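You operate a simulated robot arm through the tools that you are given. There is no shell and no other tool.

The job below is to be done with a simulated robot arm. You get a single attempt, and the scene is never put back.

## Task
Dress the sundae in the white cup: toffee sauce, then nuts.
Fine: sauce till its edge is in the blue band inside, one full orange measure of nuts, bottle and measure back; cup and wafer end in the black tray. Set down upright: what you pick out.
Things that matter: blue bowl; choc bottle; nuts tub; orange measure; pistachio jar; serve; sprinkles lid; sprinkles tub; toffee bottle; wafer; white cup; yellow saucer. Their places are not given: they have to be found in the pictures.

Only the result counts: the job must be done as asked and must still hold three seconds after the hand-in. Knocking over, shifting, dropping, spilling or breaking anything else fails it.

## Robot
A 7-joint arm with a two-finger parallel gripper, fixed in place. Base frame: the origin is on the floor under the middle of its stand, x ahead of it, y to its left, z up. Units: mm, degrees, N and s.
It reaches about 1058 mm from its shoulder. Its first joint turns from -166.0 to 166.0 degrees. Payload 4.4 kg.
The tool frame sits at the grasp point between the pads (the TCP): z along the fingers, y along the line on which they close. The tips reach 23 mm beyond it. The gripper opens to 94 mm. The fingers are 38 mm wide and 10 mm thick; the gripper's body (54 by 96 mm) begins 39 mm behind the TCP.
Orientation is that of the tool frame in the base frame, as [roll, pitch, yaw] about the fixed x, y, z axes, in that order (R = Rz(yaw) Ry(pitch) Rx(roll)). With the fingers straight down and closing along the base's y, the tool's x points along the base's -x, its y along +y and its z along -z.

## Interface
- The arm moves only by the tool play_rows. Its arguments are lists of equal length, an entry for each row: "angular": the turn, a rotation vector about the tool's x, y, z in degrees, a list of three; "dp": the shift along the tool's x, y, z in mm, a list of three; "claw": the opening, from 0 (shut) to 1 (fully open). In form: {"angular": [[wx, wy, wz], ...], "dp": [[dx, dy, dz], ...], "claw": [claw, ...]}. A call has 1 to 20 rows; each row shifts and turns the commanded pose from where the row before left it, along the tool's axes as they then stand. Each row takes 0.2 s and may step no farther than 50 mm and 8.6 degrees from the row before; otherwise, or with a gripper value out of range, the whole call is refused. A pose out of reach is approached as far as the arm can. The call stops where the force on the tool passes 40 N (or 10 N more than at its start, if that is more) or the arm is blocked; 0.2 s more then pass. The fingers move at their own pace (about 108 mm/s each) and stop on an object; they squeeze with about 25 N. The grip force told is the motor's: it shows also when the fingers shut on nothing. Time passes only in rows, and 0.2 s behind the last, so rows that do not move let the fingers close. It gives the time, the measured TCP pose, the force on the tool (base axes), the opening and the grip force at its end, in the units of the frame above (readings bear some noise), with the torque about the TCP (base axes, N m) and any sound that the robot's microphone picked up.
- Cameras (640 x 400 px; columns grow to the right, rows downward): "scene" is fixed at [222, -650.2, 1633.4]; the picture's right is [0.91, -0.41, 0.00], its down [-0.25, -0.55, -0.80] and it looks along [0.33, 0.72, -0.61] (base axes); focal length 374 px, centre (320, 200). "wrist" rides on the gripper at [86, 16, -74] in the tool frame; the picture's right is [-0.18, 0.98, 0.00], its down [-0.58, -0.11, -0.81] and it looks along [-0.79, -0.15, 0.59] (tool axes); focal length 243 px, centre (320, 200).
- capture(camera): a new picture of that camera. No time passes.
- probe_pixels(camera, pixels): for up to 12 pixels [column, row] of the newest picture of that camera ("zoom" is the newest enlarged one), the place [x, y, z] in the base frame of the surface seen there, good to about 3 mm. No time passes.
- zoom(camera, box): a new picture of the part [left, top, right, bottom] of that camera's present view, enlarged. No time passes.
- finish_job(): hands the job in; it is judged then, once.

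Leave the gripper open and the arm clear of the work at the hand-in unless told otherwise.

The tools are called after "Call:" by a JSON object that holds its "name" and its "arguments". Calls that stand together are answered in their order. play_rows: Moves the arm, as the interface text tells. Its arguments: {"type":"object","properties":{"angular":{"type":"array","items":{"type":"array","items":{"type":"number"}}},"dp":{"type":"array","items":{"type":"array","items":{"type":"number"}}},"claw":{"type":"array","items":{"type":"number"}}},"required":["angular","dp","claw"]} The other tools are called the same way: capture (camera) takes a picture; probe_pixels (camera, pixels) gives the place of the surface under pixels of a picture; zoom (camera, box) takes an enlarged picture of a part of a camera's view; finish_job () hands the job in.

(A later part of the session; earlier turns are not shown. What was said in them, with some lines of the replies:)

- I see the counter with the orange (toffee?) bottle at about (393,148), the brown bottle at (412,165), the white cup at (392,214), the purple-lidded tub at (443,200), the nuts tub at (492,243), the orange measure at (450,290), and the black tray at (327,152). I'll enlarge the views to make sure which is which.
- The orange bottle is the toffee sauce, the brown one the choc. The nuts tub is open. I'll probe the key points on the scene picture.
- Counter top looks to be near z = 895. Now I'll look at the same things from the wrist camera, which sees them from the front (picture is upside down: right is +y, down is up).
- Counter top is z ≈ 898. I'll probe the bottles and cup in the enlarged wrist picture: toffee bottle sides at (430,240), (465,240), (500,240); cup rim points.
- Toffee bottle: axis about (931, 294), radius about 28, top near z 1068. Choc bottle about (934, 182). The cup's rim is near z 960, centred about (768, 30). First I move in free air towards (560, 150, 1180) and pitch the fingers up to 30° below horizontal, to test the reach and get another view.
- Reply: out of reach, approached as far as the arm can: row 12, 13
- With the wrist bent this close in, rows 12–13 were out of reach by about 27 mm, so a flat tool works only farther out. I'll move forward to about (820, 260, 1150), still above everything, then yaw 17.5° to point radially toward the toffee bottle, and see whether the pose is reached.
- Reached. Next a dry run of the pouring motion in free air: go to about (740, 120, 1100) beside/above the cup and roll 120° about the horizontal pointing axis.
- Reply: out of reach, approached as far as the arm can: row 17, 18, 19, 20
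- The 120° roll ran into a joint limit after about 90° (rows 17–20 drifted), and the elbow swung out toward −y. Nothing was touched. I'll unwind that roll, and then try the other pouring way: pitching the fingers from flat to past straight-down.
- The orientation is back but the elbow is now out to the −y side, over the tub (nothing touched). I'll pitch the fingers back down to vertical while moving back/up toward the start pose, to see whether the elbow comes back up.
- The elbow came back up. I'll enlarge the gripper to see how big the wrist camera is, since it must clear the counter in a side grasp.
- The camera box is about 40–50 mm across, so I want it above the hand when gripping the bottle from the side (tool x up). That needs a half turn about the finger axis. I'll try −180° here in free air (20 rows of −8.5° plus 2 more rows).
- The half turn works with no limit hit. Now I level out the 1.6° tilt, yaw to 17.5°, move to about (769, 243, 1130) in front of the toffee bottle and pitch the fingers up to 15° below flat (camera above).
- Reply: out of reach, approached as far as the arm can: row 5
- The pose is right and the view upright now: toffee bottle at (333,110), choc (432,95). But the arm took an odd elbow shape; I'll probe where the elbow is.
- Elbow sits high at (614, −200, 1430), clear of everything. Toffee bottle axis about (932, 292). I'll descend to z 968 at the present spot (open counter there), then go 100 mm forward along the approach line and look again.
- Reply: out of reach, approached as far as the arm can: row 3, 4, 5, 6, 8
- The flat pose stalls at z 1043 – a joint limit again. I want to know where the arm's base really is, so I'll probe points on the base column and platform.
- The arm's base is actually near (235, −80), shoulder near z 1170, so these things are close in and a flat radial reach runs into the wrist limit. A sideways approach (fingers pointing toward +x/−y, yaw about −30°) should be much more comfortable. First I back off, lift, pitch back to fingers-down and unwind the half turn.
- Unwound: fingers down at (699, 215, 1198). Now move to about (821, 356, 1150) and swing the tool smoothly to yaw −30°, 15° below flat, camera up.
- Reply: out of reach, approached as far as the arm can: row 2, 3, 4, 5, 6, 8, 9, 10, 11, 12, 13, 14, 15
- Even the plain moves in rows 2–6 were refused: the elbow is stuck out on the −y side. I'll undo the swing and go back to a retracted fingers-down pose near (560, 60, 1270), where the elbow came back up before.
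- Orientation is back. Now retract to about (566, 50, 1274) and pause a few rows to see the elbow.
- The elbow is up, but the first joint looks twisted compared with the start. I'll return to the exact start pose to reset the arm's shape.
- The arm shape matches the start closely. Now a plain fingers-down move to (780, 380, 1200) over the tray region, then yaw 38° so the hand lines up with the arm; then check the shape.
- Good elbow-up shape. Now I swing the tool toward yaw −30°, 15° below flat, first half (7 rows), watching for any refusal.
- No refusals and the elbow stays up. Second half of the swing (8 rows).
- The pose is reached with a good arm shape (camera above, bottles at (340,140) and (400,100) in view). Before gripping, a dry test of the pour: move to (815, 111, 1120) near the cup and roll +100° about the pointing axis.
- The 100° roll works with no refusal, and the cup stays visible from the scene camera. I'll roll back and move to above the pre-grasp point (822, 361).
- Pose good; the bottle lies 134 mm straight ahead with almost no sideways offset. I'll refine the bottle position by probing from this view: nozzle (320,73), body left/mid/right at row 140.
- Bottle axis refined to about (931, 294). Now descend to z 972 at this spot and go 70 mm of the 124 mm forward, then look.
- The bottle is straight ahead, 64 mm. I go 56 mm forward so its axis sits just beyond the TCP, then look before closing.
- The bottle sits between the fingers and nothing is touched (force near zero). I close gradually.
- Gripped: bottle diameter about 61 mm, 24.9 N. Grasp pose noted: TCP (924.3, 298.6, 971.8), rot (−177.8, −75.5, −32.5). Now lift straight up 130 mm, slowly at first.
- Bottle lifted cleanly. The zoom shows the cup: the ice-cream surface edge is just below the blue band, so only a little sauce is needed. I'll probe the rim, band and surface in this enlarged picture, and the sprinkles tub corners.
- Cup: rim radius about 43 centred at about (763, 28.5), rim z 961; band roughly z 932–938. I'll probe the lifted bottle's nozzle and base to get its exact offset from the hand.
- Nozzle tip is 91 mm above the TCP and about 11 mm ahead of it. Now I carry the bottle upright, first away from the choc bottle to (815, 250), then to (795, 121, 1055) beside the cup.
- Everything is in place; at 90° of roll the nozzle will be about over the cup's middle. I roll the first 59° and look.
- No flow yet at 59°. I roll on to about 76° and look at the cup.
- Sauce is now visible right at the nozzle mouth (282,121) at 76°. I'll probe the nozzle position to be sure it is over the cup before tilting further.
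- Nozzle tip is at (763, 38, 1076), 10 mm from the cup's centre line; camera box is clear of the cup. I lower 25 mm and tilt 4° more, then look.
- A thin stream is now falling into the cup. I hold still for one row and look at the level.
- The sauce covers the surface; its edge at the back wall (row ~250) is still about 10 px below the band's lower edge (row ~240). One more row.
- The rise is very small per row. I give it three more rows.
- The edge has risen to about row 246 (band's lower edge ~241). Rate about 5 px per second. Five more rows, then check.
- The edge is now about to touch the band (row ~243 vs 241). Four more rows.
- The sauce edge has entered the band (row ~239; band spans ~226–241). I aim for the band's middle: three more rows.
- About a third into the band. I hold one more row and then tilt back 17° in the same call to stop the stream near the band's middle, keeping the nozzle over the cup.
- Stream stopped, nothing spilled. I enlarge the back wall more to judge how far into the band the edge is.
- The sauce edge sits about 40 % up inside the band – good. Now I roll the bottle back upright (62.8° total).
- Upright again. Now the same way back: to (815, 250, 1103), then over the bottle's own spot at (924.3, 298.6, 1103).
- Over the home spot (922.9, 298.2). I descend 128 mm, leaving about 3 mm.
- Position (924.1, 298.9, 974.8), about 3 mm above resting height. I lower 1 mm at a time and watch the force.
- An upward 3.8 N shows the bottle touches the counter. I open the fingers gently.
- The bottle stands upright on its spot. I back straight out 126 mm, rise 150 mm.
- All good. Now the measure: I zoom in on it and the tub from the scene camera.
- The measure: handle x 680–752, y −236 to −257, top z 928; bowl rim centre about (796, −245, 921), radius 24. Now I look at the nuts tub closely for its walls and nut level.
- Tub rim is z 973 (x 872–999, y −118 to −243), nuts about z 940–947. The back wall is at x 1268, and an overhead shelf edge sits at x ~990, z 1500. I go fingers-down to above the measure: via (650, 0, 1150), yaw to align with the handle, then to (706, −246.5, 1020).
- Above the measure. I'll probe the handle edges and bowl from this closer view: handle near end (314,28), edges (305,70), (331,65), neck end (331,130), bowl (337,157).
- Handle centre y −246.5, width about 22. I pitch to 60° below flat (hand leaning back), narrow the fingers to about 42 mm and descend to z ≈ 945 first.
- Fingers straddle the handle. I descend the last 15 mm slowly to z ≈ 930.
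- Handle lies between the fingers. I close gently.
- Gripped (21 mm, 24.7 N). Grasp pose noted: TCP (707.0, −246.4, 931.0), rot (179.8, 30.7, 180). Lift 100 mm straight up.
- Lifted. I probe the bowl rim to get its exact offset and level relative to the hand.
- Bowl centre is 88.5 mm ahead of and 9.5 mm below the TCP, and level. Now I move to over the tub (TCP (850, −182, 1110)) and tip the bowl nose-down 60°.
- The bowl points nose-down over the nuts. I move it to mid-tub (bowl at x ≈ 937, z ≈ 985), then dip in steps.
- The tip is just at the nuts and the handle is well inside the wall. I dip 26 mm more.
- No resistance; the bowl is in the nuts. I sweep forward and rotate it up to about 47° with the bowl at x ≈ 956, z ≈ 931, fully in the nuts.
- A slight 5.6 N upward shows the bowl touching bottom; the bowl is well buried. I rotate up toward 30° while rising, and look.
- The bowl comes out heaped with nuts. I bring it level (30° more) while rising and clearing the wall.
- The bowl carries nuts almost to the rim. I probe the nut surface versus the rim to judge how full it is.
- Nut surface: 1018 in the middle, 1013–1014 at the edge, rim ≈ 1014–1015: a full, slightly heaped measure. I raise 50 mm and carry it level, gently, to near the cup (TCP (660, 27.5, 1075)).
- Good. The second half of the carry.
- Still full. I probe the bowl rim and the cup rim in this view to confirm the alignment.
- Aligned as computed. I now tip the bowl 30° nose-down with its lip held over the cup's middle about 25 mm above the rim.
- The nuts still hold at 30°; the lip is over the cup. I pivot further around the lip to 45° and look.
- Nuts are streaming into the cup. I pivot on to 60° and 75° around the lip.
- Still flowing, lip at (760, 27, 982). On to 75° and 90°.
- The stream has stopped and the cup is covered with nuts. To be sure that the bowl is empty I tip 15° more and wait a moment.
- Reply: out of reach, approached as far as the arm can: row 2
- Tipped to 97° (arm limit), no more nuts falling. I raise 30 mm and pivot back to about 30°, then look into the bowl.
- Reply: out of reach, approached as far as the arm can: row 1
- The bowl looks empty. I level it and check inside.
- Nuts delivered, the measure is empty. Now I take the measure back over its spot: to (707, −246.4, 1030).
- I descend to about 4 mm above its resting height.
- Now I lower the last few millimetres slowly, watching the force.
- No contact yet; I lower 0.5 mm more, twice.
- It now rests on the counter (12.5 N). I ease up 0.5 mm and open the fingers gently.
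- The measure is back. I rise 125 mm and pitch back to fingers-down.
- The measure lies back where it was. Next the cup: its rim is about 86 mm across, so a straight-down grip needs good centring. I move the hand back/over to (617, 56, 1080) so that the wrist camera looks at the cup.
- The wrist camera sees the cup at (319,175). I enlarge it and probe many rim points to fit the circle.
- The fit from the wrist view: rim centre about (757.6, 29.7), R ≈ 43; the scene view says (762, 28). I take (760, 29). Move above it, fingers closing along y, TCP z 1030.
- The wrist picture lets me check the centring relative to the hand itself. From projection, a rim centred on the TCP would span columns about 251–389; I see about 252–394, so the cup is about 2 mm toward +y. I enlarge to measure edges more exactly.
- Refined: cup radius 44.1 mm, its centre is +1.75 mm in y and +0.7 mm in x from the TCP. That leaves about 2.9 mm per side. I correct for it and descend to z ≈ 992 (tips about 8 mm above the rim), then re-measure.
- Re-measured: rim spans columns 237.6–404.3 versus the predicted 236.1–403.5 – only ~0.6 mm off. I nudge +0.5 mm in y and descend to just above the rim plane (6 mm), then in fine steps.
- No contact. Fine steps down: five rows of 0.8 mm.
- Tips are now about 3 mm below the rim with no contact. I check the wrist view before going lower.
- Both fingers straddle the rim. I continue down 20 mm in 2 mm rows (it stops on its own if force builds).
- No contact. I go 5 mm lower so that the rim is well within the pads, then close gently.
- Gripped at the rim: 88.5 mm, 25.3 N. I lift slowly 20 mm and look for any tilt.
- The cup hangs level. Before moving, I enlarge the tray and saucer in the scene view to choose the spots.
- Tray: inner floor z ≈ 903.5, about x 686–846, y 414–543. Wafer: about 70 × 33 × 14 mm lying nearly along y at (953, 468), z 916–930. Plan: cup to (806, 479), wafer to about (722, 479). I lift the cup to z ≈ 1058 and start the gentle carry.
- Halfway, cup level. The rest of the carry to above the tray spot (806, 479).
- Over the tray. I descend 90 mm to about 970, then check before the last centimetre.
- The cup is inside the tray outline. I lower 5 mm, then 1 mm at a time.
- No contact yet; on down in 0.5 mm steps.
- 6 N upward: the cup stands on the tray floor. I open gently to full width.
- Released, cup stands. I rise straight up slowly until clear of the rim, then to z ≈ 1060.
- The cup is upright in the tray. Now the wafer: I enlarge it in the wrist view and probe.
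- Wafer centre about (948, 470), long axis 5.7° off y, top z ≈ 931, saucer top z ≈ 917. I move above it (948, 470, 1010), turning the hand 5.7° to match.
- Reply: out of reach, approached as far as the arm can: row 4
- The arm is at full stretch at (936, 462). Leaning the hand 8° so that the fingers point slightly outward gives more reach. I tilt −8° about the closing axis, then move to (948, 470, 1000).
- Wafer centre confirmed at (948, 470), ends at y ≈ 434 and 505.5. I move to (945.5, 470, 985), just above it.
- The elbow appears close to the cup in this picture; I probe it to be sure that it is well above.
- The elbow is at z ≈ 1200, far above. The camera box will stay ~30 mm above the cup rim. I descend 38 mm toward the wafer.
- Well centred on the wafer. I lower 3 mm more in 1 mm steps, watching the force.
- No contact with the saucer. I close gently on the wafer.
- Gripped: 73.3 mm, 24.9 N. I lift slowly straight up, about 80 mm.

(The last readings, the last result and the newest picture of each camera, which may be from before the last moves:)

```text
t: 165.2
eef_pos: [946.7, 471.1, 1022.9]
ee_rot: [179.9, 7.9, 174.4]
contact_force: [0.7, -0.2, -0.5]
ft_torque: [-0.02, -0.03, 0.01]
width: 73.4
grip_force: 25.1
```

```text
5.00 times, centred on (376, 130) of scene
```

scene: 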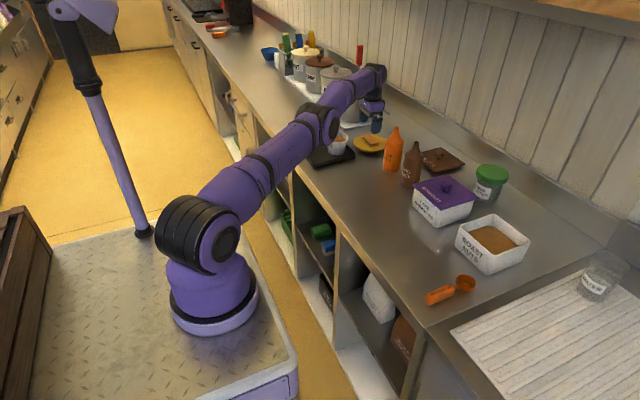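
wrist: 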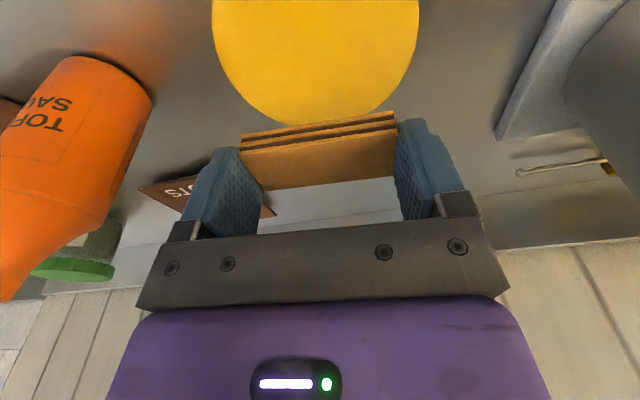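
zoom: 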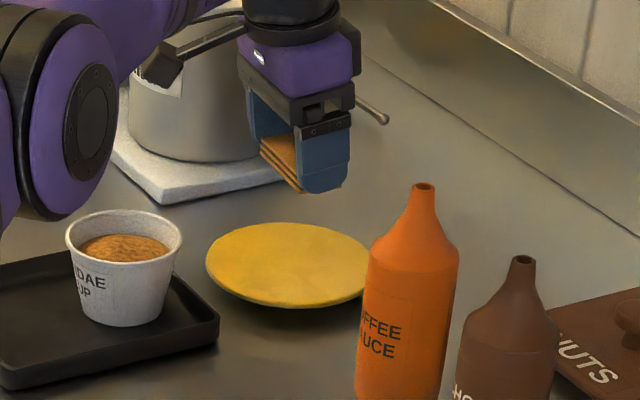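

Wafer lifted, saucer undisturbed. I raise 30 mm more and carry it over to the free half of the tray, (719.5, 479) for the TCP, passing well above the cup.

Call:
{"name": "play_rows", "arguments": {"angular": [[0, 0, 0], [0, 0, 0], [0, 0, 0], [0, 0, 0], [0, 0, 0], [0, 0, 0], [0, 0, 0], [0, 0, 0], [0, 0, 0], [0, 0, 0], [0, 0, 0], [0, 0, 0], [0, 0, 0]], "dp": [[-2.1, 0, -14.9], [-2.1, 0, -14.9], [22.45, -1.46, -3.15], [22.45, -1.46, -3.15], [22.45, -1.46, -3.15], [22.45, -1.46, -3.15], [22.45, -1.46, -3.15], [22.45, -1.46, -3.15], [22.45, -1.46, -3.15], [22.45, -1.46, -3.15], [22.45, -1.46, -3.15], [22.45, -1.46, -3.15], [0, 0, 0]], "claw": [0.5, 0.5, 0.5, 0.5, 0.5, 0.5, 0.5, 0.5, 0.5, 0.5, 0.5, 0.5, 0.5]}}

Call:
{"name": "capture", "arguments": {"camera": "wrist"}}

Call:
{"name": "zoom", "arguments": {"camera": "scene", "box": [280, 90, 392, 180]}}

```text
t: 168.0
eef_pos: [719.9, 477.9, 1053.0]
ee_rot: [179.9, 8.0, 174.4]
contact_force: [0.4, -0.2, 0.7]
ft_torque: [-0.02, 0.0, 0.01]
width: 73.3
grip_force: 25.0
```

```text
taken
```

wrist: 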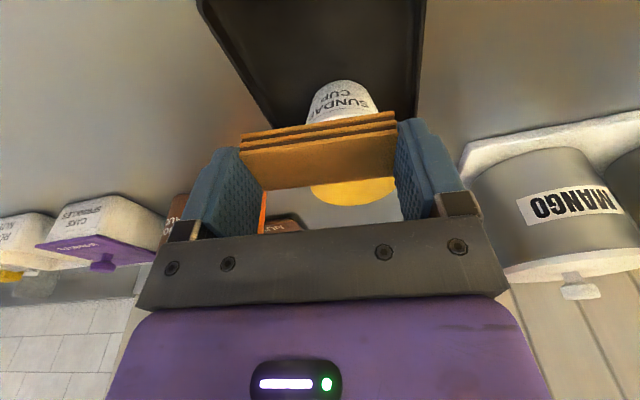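

```text
4.44 times, centred on (336, 135) of scene
```

zoom: 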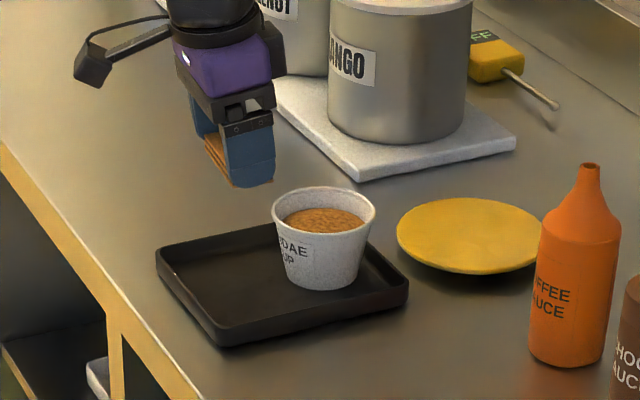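

Over the free half of the tray. I descend to TCP z ≈ 945.

Call:
{"name": "play_rows", "arguments": {"angular": [[0, 0, 0], [0, 0, 0], [0, 0, 0], [0, 0, 0], [0, 0, 0], [0, 0, 0], [0, 0, 0]], "dp": [[3.3, 0, 23.6], [3.3, 0, 23.6], [3.3, 0, 23.6], [2.6, 0, 18.4], [1.5, 0, 10.6], [1, 0, 7], [0, 0, 0]], "claw": [0.5, 0.5, 0.5, 0.5, 0.5, 0.5, 0.5]}}

Call:
{"name": "zoom", "arguments": {"camera": "scene", "box": [290, 100, 386, 180]}}

Call:
{"name": "capture", "arguments": {"camera": "wrist"}}

```text
t: 169.6
eef_pos: [719.6, 477.8, 944.3]
ee_rot: [179.9, 7.9, 174.4]
contact_force: [-0.3, 0.5, -0.8]
ft_torque: [-0.01, 0.0, 0.04]
width: 73.6
grip_force: 25.0
```

```text
5.00 times, centred on (338, 140) of scene
```

zoom: 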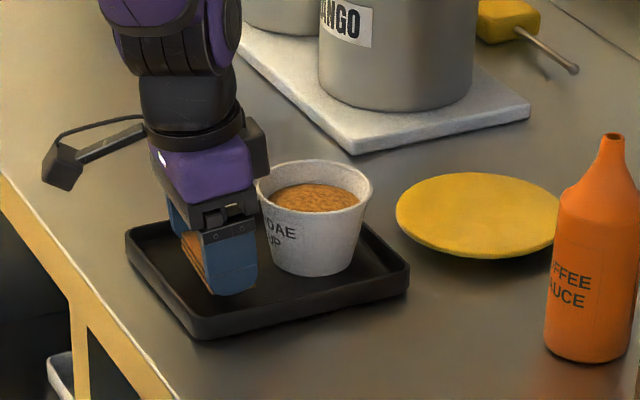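

```text
taken
```

wrist: 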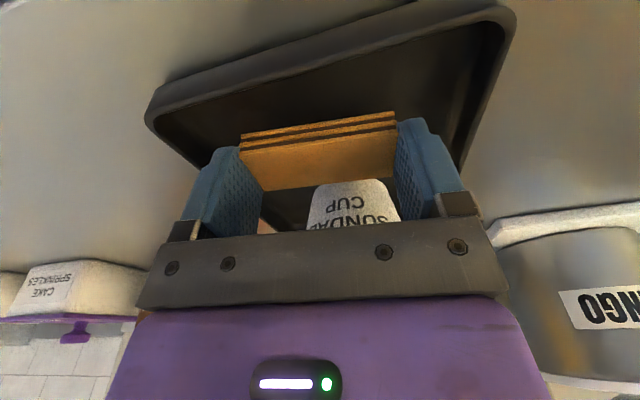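

The hand looks near the cup's rim. I probe the gap: hand's right edge versus the cup's left rim.

Call:
{"name": "probe_pixels", "arguments": {"camera": "zoom", "pixels": [[262, 140], [266, 160], [262, 175], [258, 195], [262, 185], [275, 172], [250, 190], [240, 170], [245, 205], [255, 220], [300, 165], [368, 185]]}}

Call:
{"name": "zoom", "arguments": {"camera": "scene", "box": [325, 120, 365, 150]}}

```text
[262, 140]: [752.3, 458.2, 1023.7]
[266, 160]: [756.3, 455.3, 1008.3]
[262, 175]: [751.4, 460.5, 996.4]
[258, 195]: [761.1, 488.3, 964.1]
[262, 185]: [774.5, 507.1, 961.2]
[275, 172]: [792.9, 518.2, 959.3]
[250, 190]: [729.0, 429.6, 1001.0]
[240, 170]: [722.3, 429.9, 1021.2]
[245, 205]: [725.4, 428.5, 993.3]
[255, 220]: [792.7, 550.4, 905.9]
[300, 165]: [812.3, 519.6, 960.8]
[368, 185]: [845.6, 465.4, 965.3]
```

```text
13.33 times, centred on (345, 135) of scene
```

zoom: 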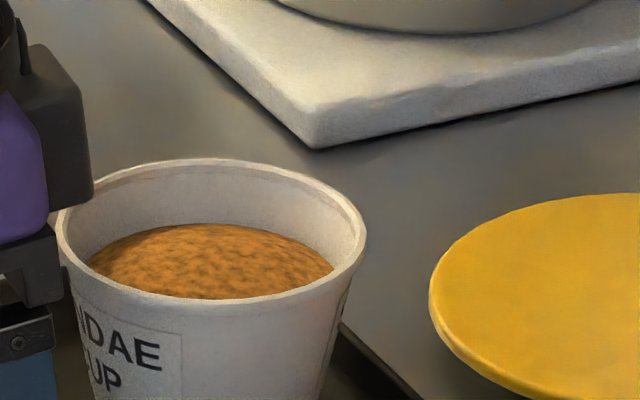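

The protruding box on the hand has its bottom at z ≈ 996 and edge at x ≈ 756; the cup's rim is at z 966, x ≥ 761, so it clears. For extra room I shift 5 mm toward −x and lower 9 mm.

Call:
{"name": "play_rows", "arguments": {"angular": [[0, 0, 0], [0, 0, 0], [0, 0, 0], [0, 0, 0]], "dp": [[4.9, 0, -0.7], [0.7, 0, 5], [0.5, 0, 4], [0, 0, 0]], "claw": [0.5, 0.5, 0.5, 0.5]}}

Call:
{"name": "zoom", "arguments": {"camera": "scene", "box": [300, 115, 364, 165]}}

```text
t: 170.6
eef_pos: [714.8, 476.9, 934.1]
ee_rot: [179.8, 7.9, 174.5]
contact_force: [-0.8, -0.4, -0.5]
ft_torque: [0.0, 0.0, 0.02]
width: 73.1
grip_force: 24.7
```

```text
8.00 times, centred on (332, 140) of scene
```

zoom: 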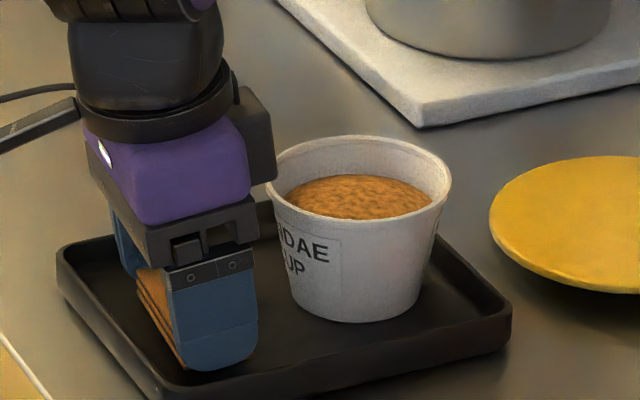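

About 3 mm to go. Fine steps down, watching the force.

Call:
{"name": "play_rows", "arguments": {"angular": [[0, 0, 0], [0, 0, 0], [0, 0, 0]], "dp": [[0.1, 0, 0.8], [0.1, 0, 0.8], [0, 0, 0]], "claw": [0.5, 0.5, 0.5]}}

```text
t: 171.4
eef_pos: [715.1, 477.5, 932.9]
ee_rot: [179.8, 7.9, 174.5]
contact_force: [0.6, 0.2, 0.2]
ft_torque: [0.0, -0.01, 0.01]
width: 73.3
grip_force: 25.2
```

Call:
{"name": "play_rows", "arguments": {"angular": [[0, 0, 0], [0, 0, 0], [0, 0, 0]], "dp": [[0.1, 0, 0.7], [0.1, 0, 0.7], [0, 0, 0]], "claw": [0.5, 0.5, 0.5]}}

```text
t: 172.2
eef_pos: [712.7, 477.3, 932.3]
ee_rot: [179.9, 7.9, 174.3]
contact_force: [0.6, 0.5, 0.5]
ft_torque: [0.02, 0.0, 0.01]
width: 73.3
grip_force: 25.1
```

No contact yet; a little lower, 0.6 mm at a time.

Call:
{"name": "play_rows", "arguments": {"angular": [[0, 0, 0], [0, 0, 0], [0, 0, 0]], "dp": [[0.1, 0, 0.6], [0.1, 0, 0.6], [0, 0, 0]], "claw": [0.5, 0.5, 0.5]}}

```text
t: 173.0
eef_pos: [715.1, 476.3, 931.5]
ee_rot: [179.8, 8.0, 174.3]
contact_force: [1.1, -0.2, 3.2]
ft_torque: [-0.12, -0.01, 0.0]
width: 73.0
grip_force: 25.2
```

Contact (3.2 N): the wafer is on the tray floor. I open gently.

Call:
{"name": "play_rows", "arguments": {"angular": [[0, 0, 0], [0, 0, 0], [0, 0, 0], [0, 0, 0], [0, 0, 0]], "dp": [[0, 0, 0], [0, 0, 0], [0, 0, 0], [0, 0, 0], [0, 0, 0]], "claw": [0.79, 0.81, 0.84, 0.9, 0.92]}}

Call:
{"name": "zoom", "arguments": {"camera": "scene", "box": [300, 115, 364, 165]}}

Call:
{"name": "capture", "arguments": {"camera": "wrist"}}

```text
t: 174.2
eef_pos: [713.8, 478.3, 931.0]
ee_rot: [179.9, 7.9, 174.5]
contact_force: [-0.3, 0.7, 0.2]
ft_torque: [-0.02, 0.02, 0.01]
width: 86.2
grip_force: 0.0
```

```text
8.00 times, centred on (332, 140) of scene
```

zoom: 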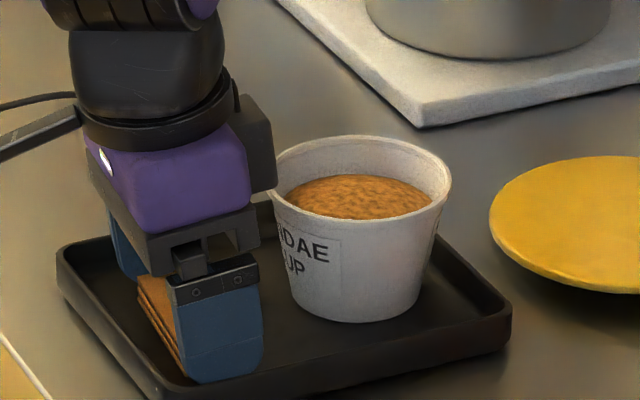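

```text
taken
```

wrist: 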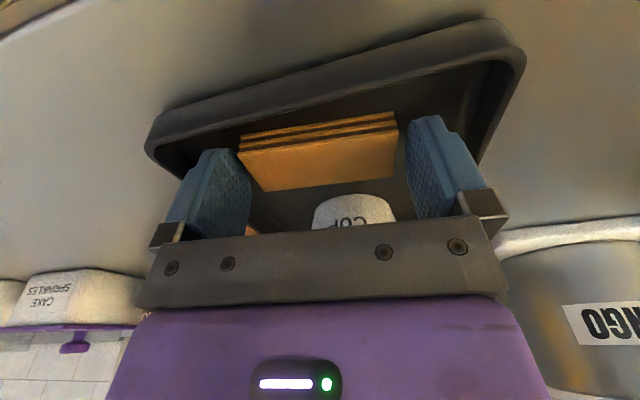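

Released; the wafer lies flat. I rise straight up, slowly at first.

Call:
{"name": "play_rows", "arguments": {"angular": [[0, 0, 0], [0, 0, 0], [0, 0, 0], [0, 0, 0], [0, 0, 0], [0, 0, 0], [0, 0, 0], [0, 0, 0]], "dp": [[-0.4, 0, -3], [-0.7, 0, -5], [-1.4, 0, -10], [-2.8, 0, -20], [-3.5, 0, -25], [-4.2, 0, -30], [-4.2, 0, -30], [0, 0, 0]], "claw": [0.92, 0.92, 0.92, 0.92, 1, 1, 1, 1]}}

Call:
{"name": "zoom", "arguments": {"camera": "scene", "box": [290, 105, 386, 180]}}

Call:
{"name": "capture", "arguments": {"camera": "scene"}}

```text
t: 176.0
eef_pos: [715.0, 476.6, 1055.5]
ee_rot: [179.8, 8.0, 174.4]
contact_force: [-0.8, 1.1, -0.5]
ft_torque: [-0.03, -0.01, 0.01]
width: 93.9
grip_force: 0.1
```

```text
5.33 times, centred on (338, 142) of scene
```

zoom: 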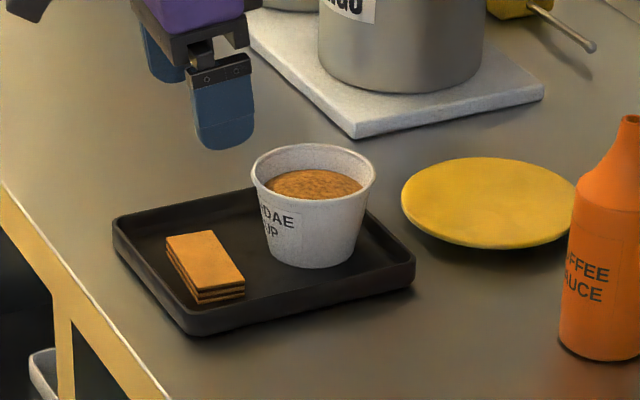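

```text
taken
```

scene: 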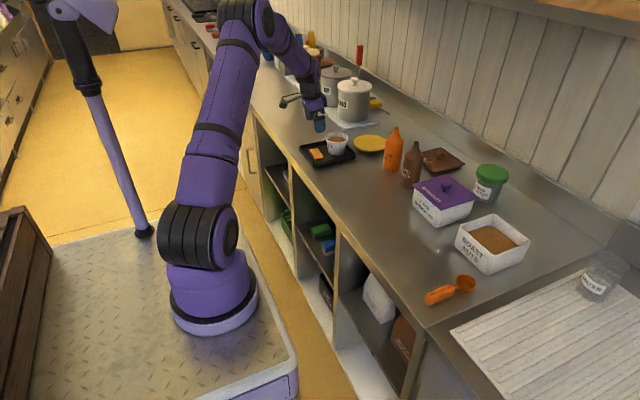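

Cup and wafer are both in the tray. I retract the arm up and back to near the start pose.

Call:
{"name": "play_rows", "arguments": {"angular": [[0, 0, 0], [0, 0, 0], [0, 0, 0], [0, 8, 0], [0, 0, -5.6], [0, 0, 0], [0, 0, 0], [0, 0, 0], [0, 0, 0], [0, 0, 0], [0, 0, 0], [0, 0, 0], [0, 0, 0], [0, 0, 0], [0, 0, 0]], "dp": [[-6, 0, -42], [-6, 0, -42], [-6, 0, -42], [0, 0, 0], [0, 0, 0], [29.4, -27.3, -7.8], [29.4, -27.3, -7.8], [29.4, -27.3, -7.8], [29.4, -27.3, -7.8], [29.4, -27.3, -7.8], [29.4, -27.3, -7.8], [29.4, -27.3, -7.8], [29.4, -27.3, -7.8], [29.4, -27.3, -7.8], [0, 0, 0]], "claw": [1, 1, 1, 1, 1, 1, 1, 1, 1, 1, 1, 1, 1, 1, 1]}}

Call:
{"name": "capture", "arguments": {"camera": "scene"}}

Call:
{"name": "zoom", "arguments": {"camera": "scene", "box": [290, 105, 418, 195]}}

Call:
{"name": "zoom", "arguments": {"camera": "scene", "box": [410, 200, 538, 310]}}

```text
t: 179.2
eef_pos: [450.3, 229.6, 1249.6]
ee_rot: [179.7, 0.1, -180.0]
contact_force: [0.0, 0.0, -1.4]
ft_torque: [0.01, 0.02, -0.02]
width: 93.9
grip_force: 0.1
```

```text
taken
```

scene: 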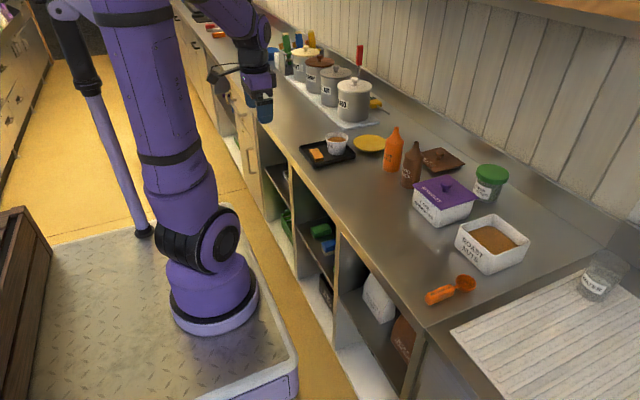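

```text
4.44 times, centred on (354, 150) of scene
```

zoom: 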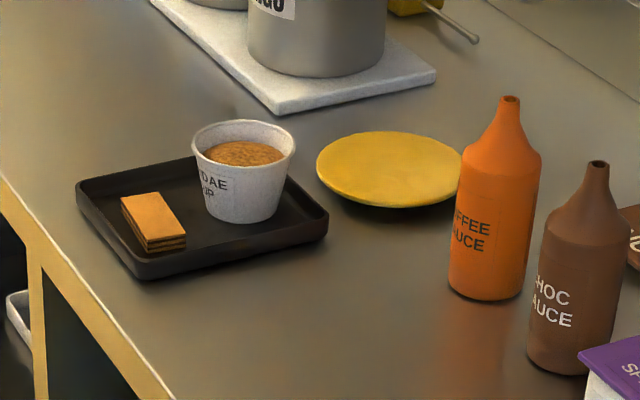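

```text
3.64 times, centred on (474, 255) of scene
```

zoom: 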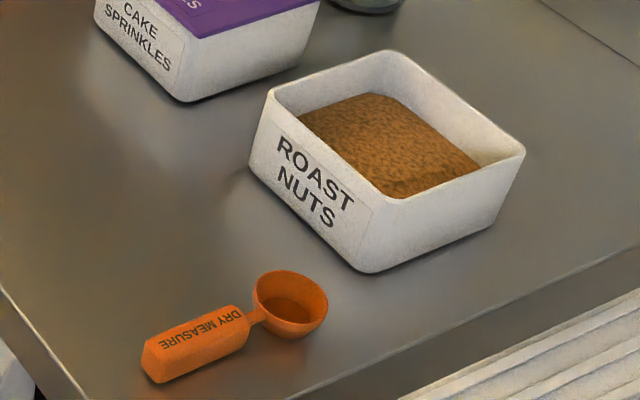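

Everything looks in place. I check the measure and bottle positions against the start with the same view.

Call:
{"name": "zoom", "arguments": {"camera": "scene", "box": [410, 260, 490, 310]}}

Call:
{"name": "zoom", "arguments": {"camera": "scene", "box": [360, 110, 520, 210]}}

```text
8.00 times, centred on (450, 285) of scene
```

zoom: 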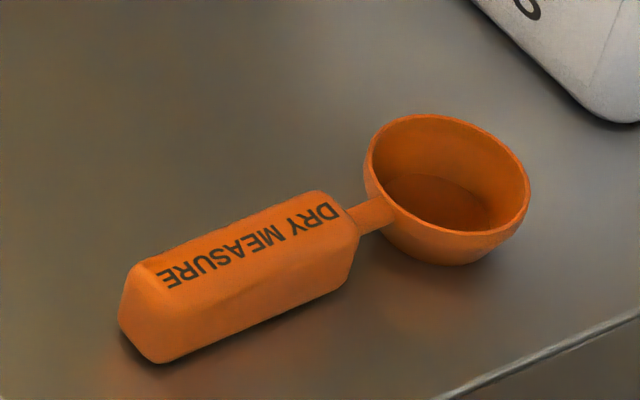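

```text
4.00 times, centred on (440, 160) of scene
```

zoom: 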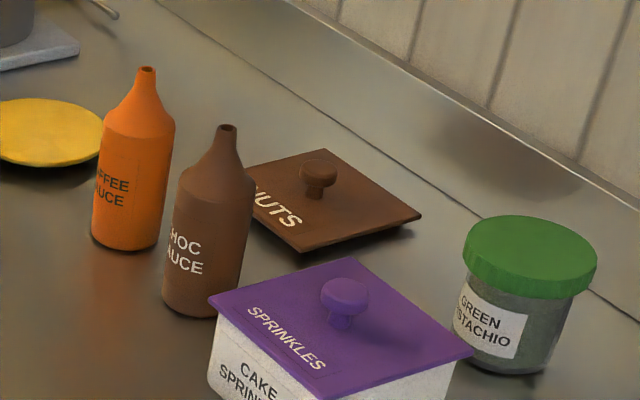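

The bottle is within about 1 mm and the measure within about 3 mm of where they started, and every other object looks unmoved. A last close look at the tray before handing in.

Call:
{"name": "zoom", "arguments": {"camera": "scene", "box": [296, 122, 360, 172]}}

```text
8.00 times, centred on (328, 147) of scene
```

zoom: 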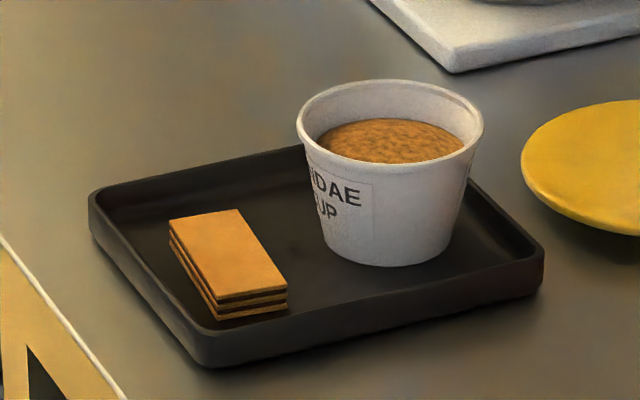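

The cup stands upright and the wafer lies flat, both inside the black tray. Nothing has spilled, the gripper is open and the arm is clear. I hand the job in.

Call:
{"name": "finish_job", "arguments": {}}

```text
The job is handed in.
```

I dressed the sundae and handed the job in. No result has come back yet, so I can only report what the cameras showed.

- **Sauce:** I poured toffee until its edge was about 40% of the way up the blue band. The nuts now cover it, so the level can't be seen any more.
- **Nuts:** I added one full, slightly heaped orange measure. The bowl looked empty when I levelled it afterwards.
- **Bottle and measure:** Both are back where they started, the bottle within about 1 mm and the measure within about 3 mm.
- **Cup and wafer:** Both are in the black tray, the cup upright and the wafer lying flat.

I saw no spills, and nothing else looked moved. The gripper was open and the arm was clear of the work at the hand-in.
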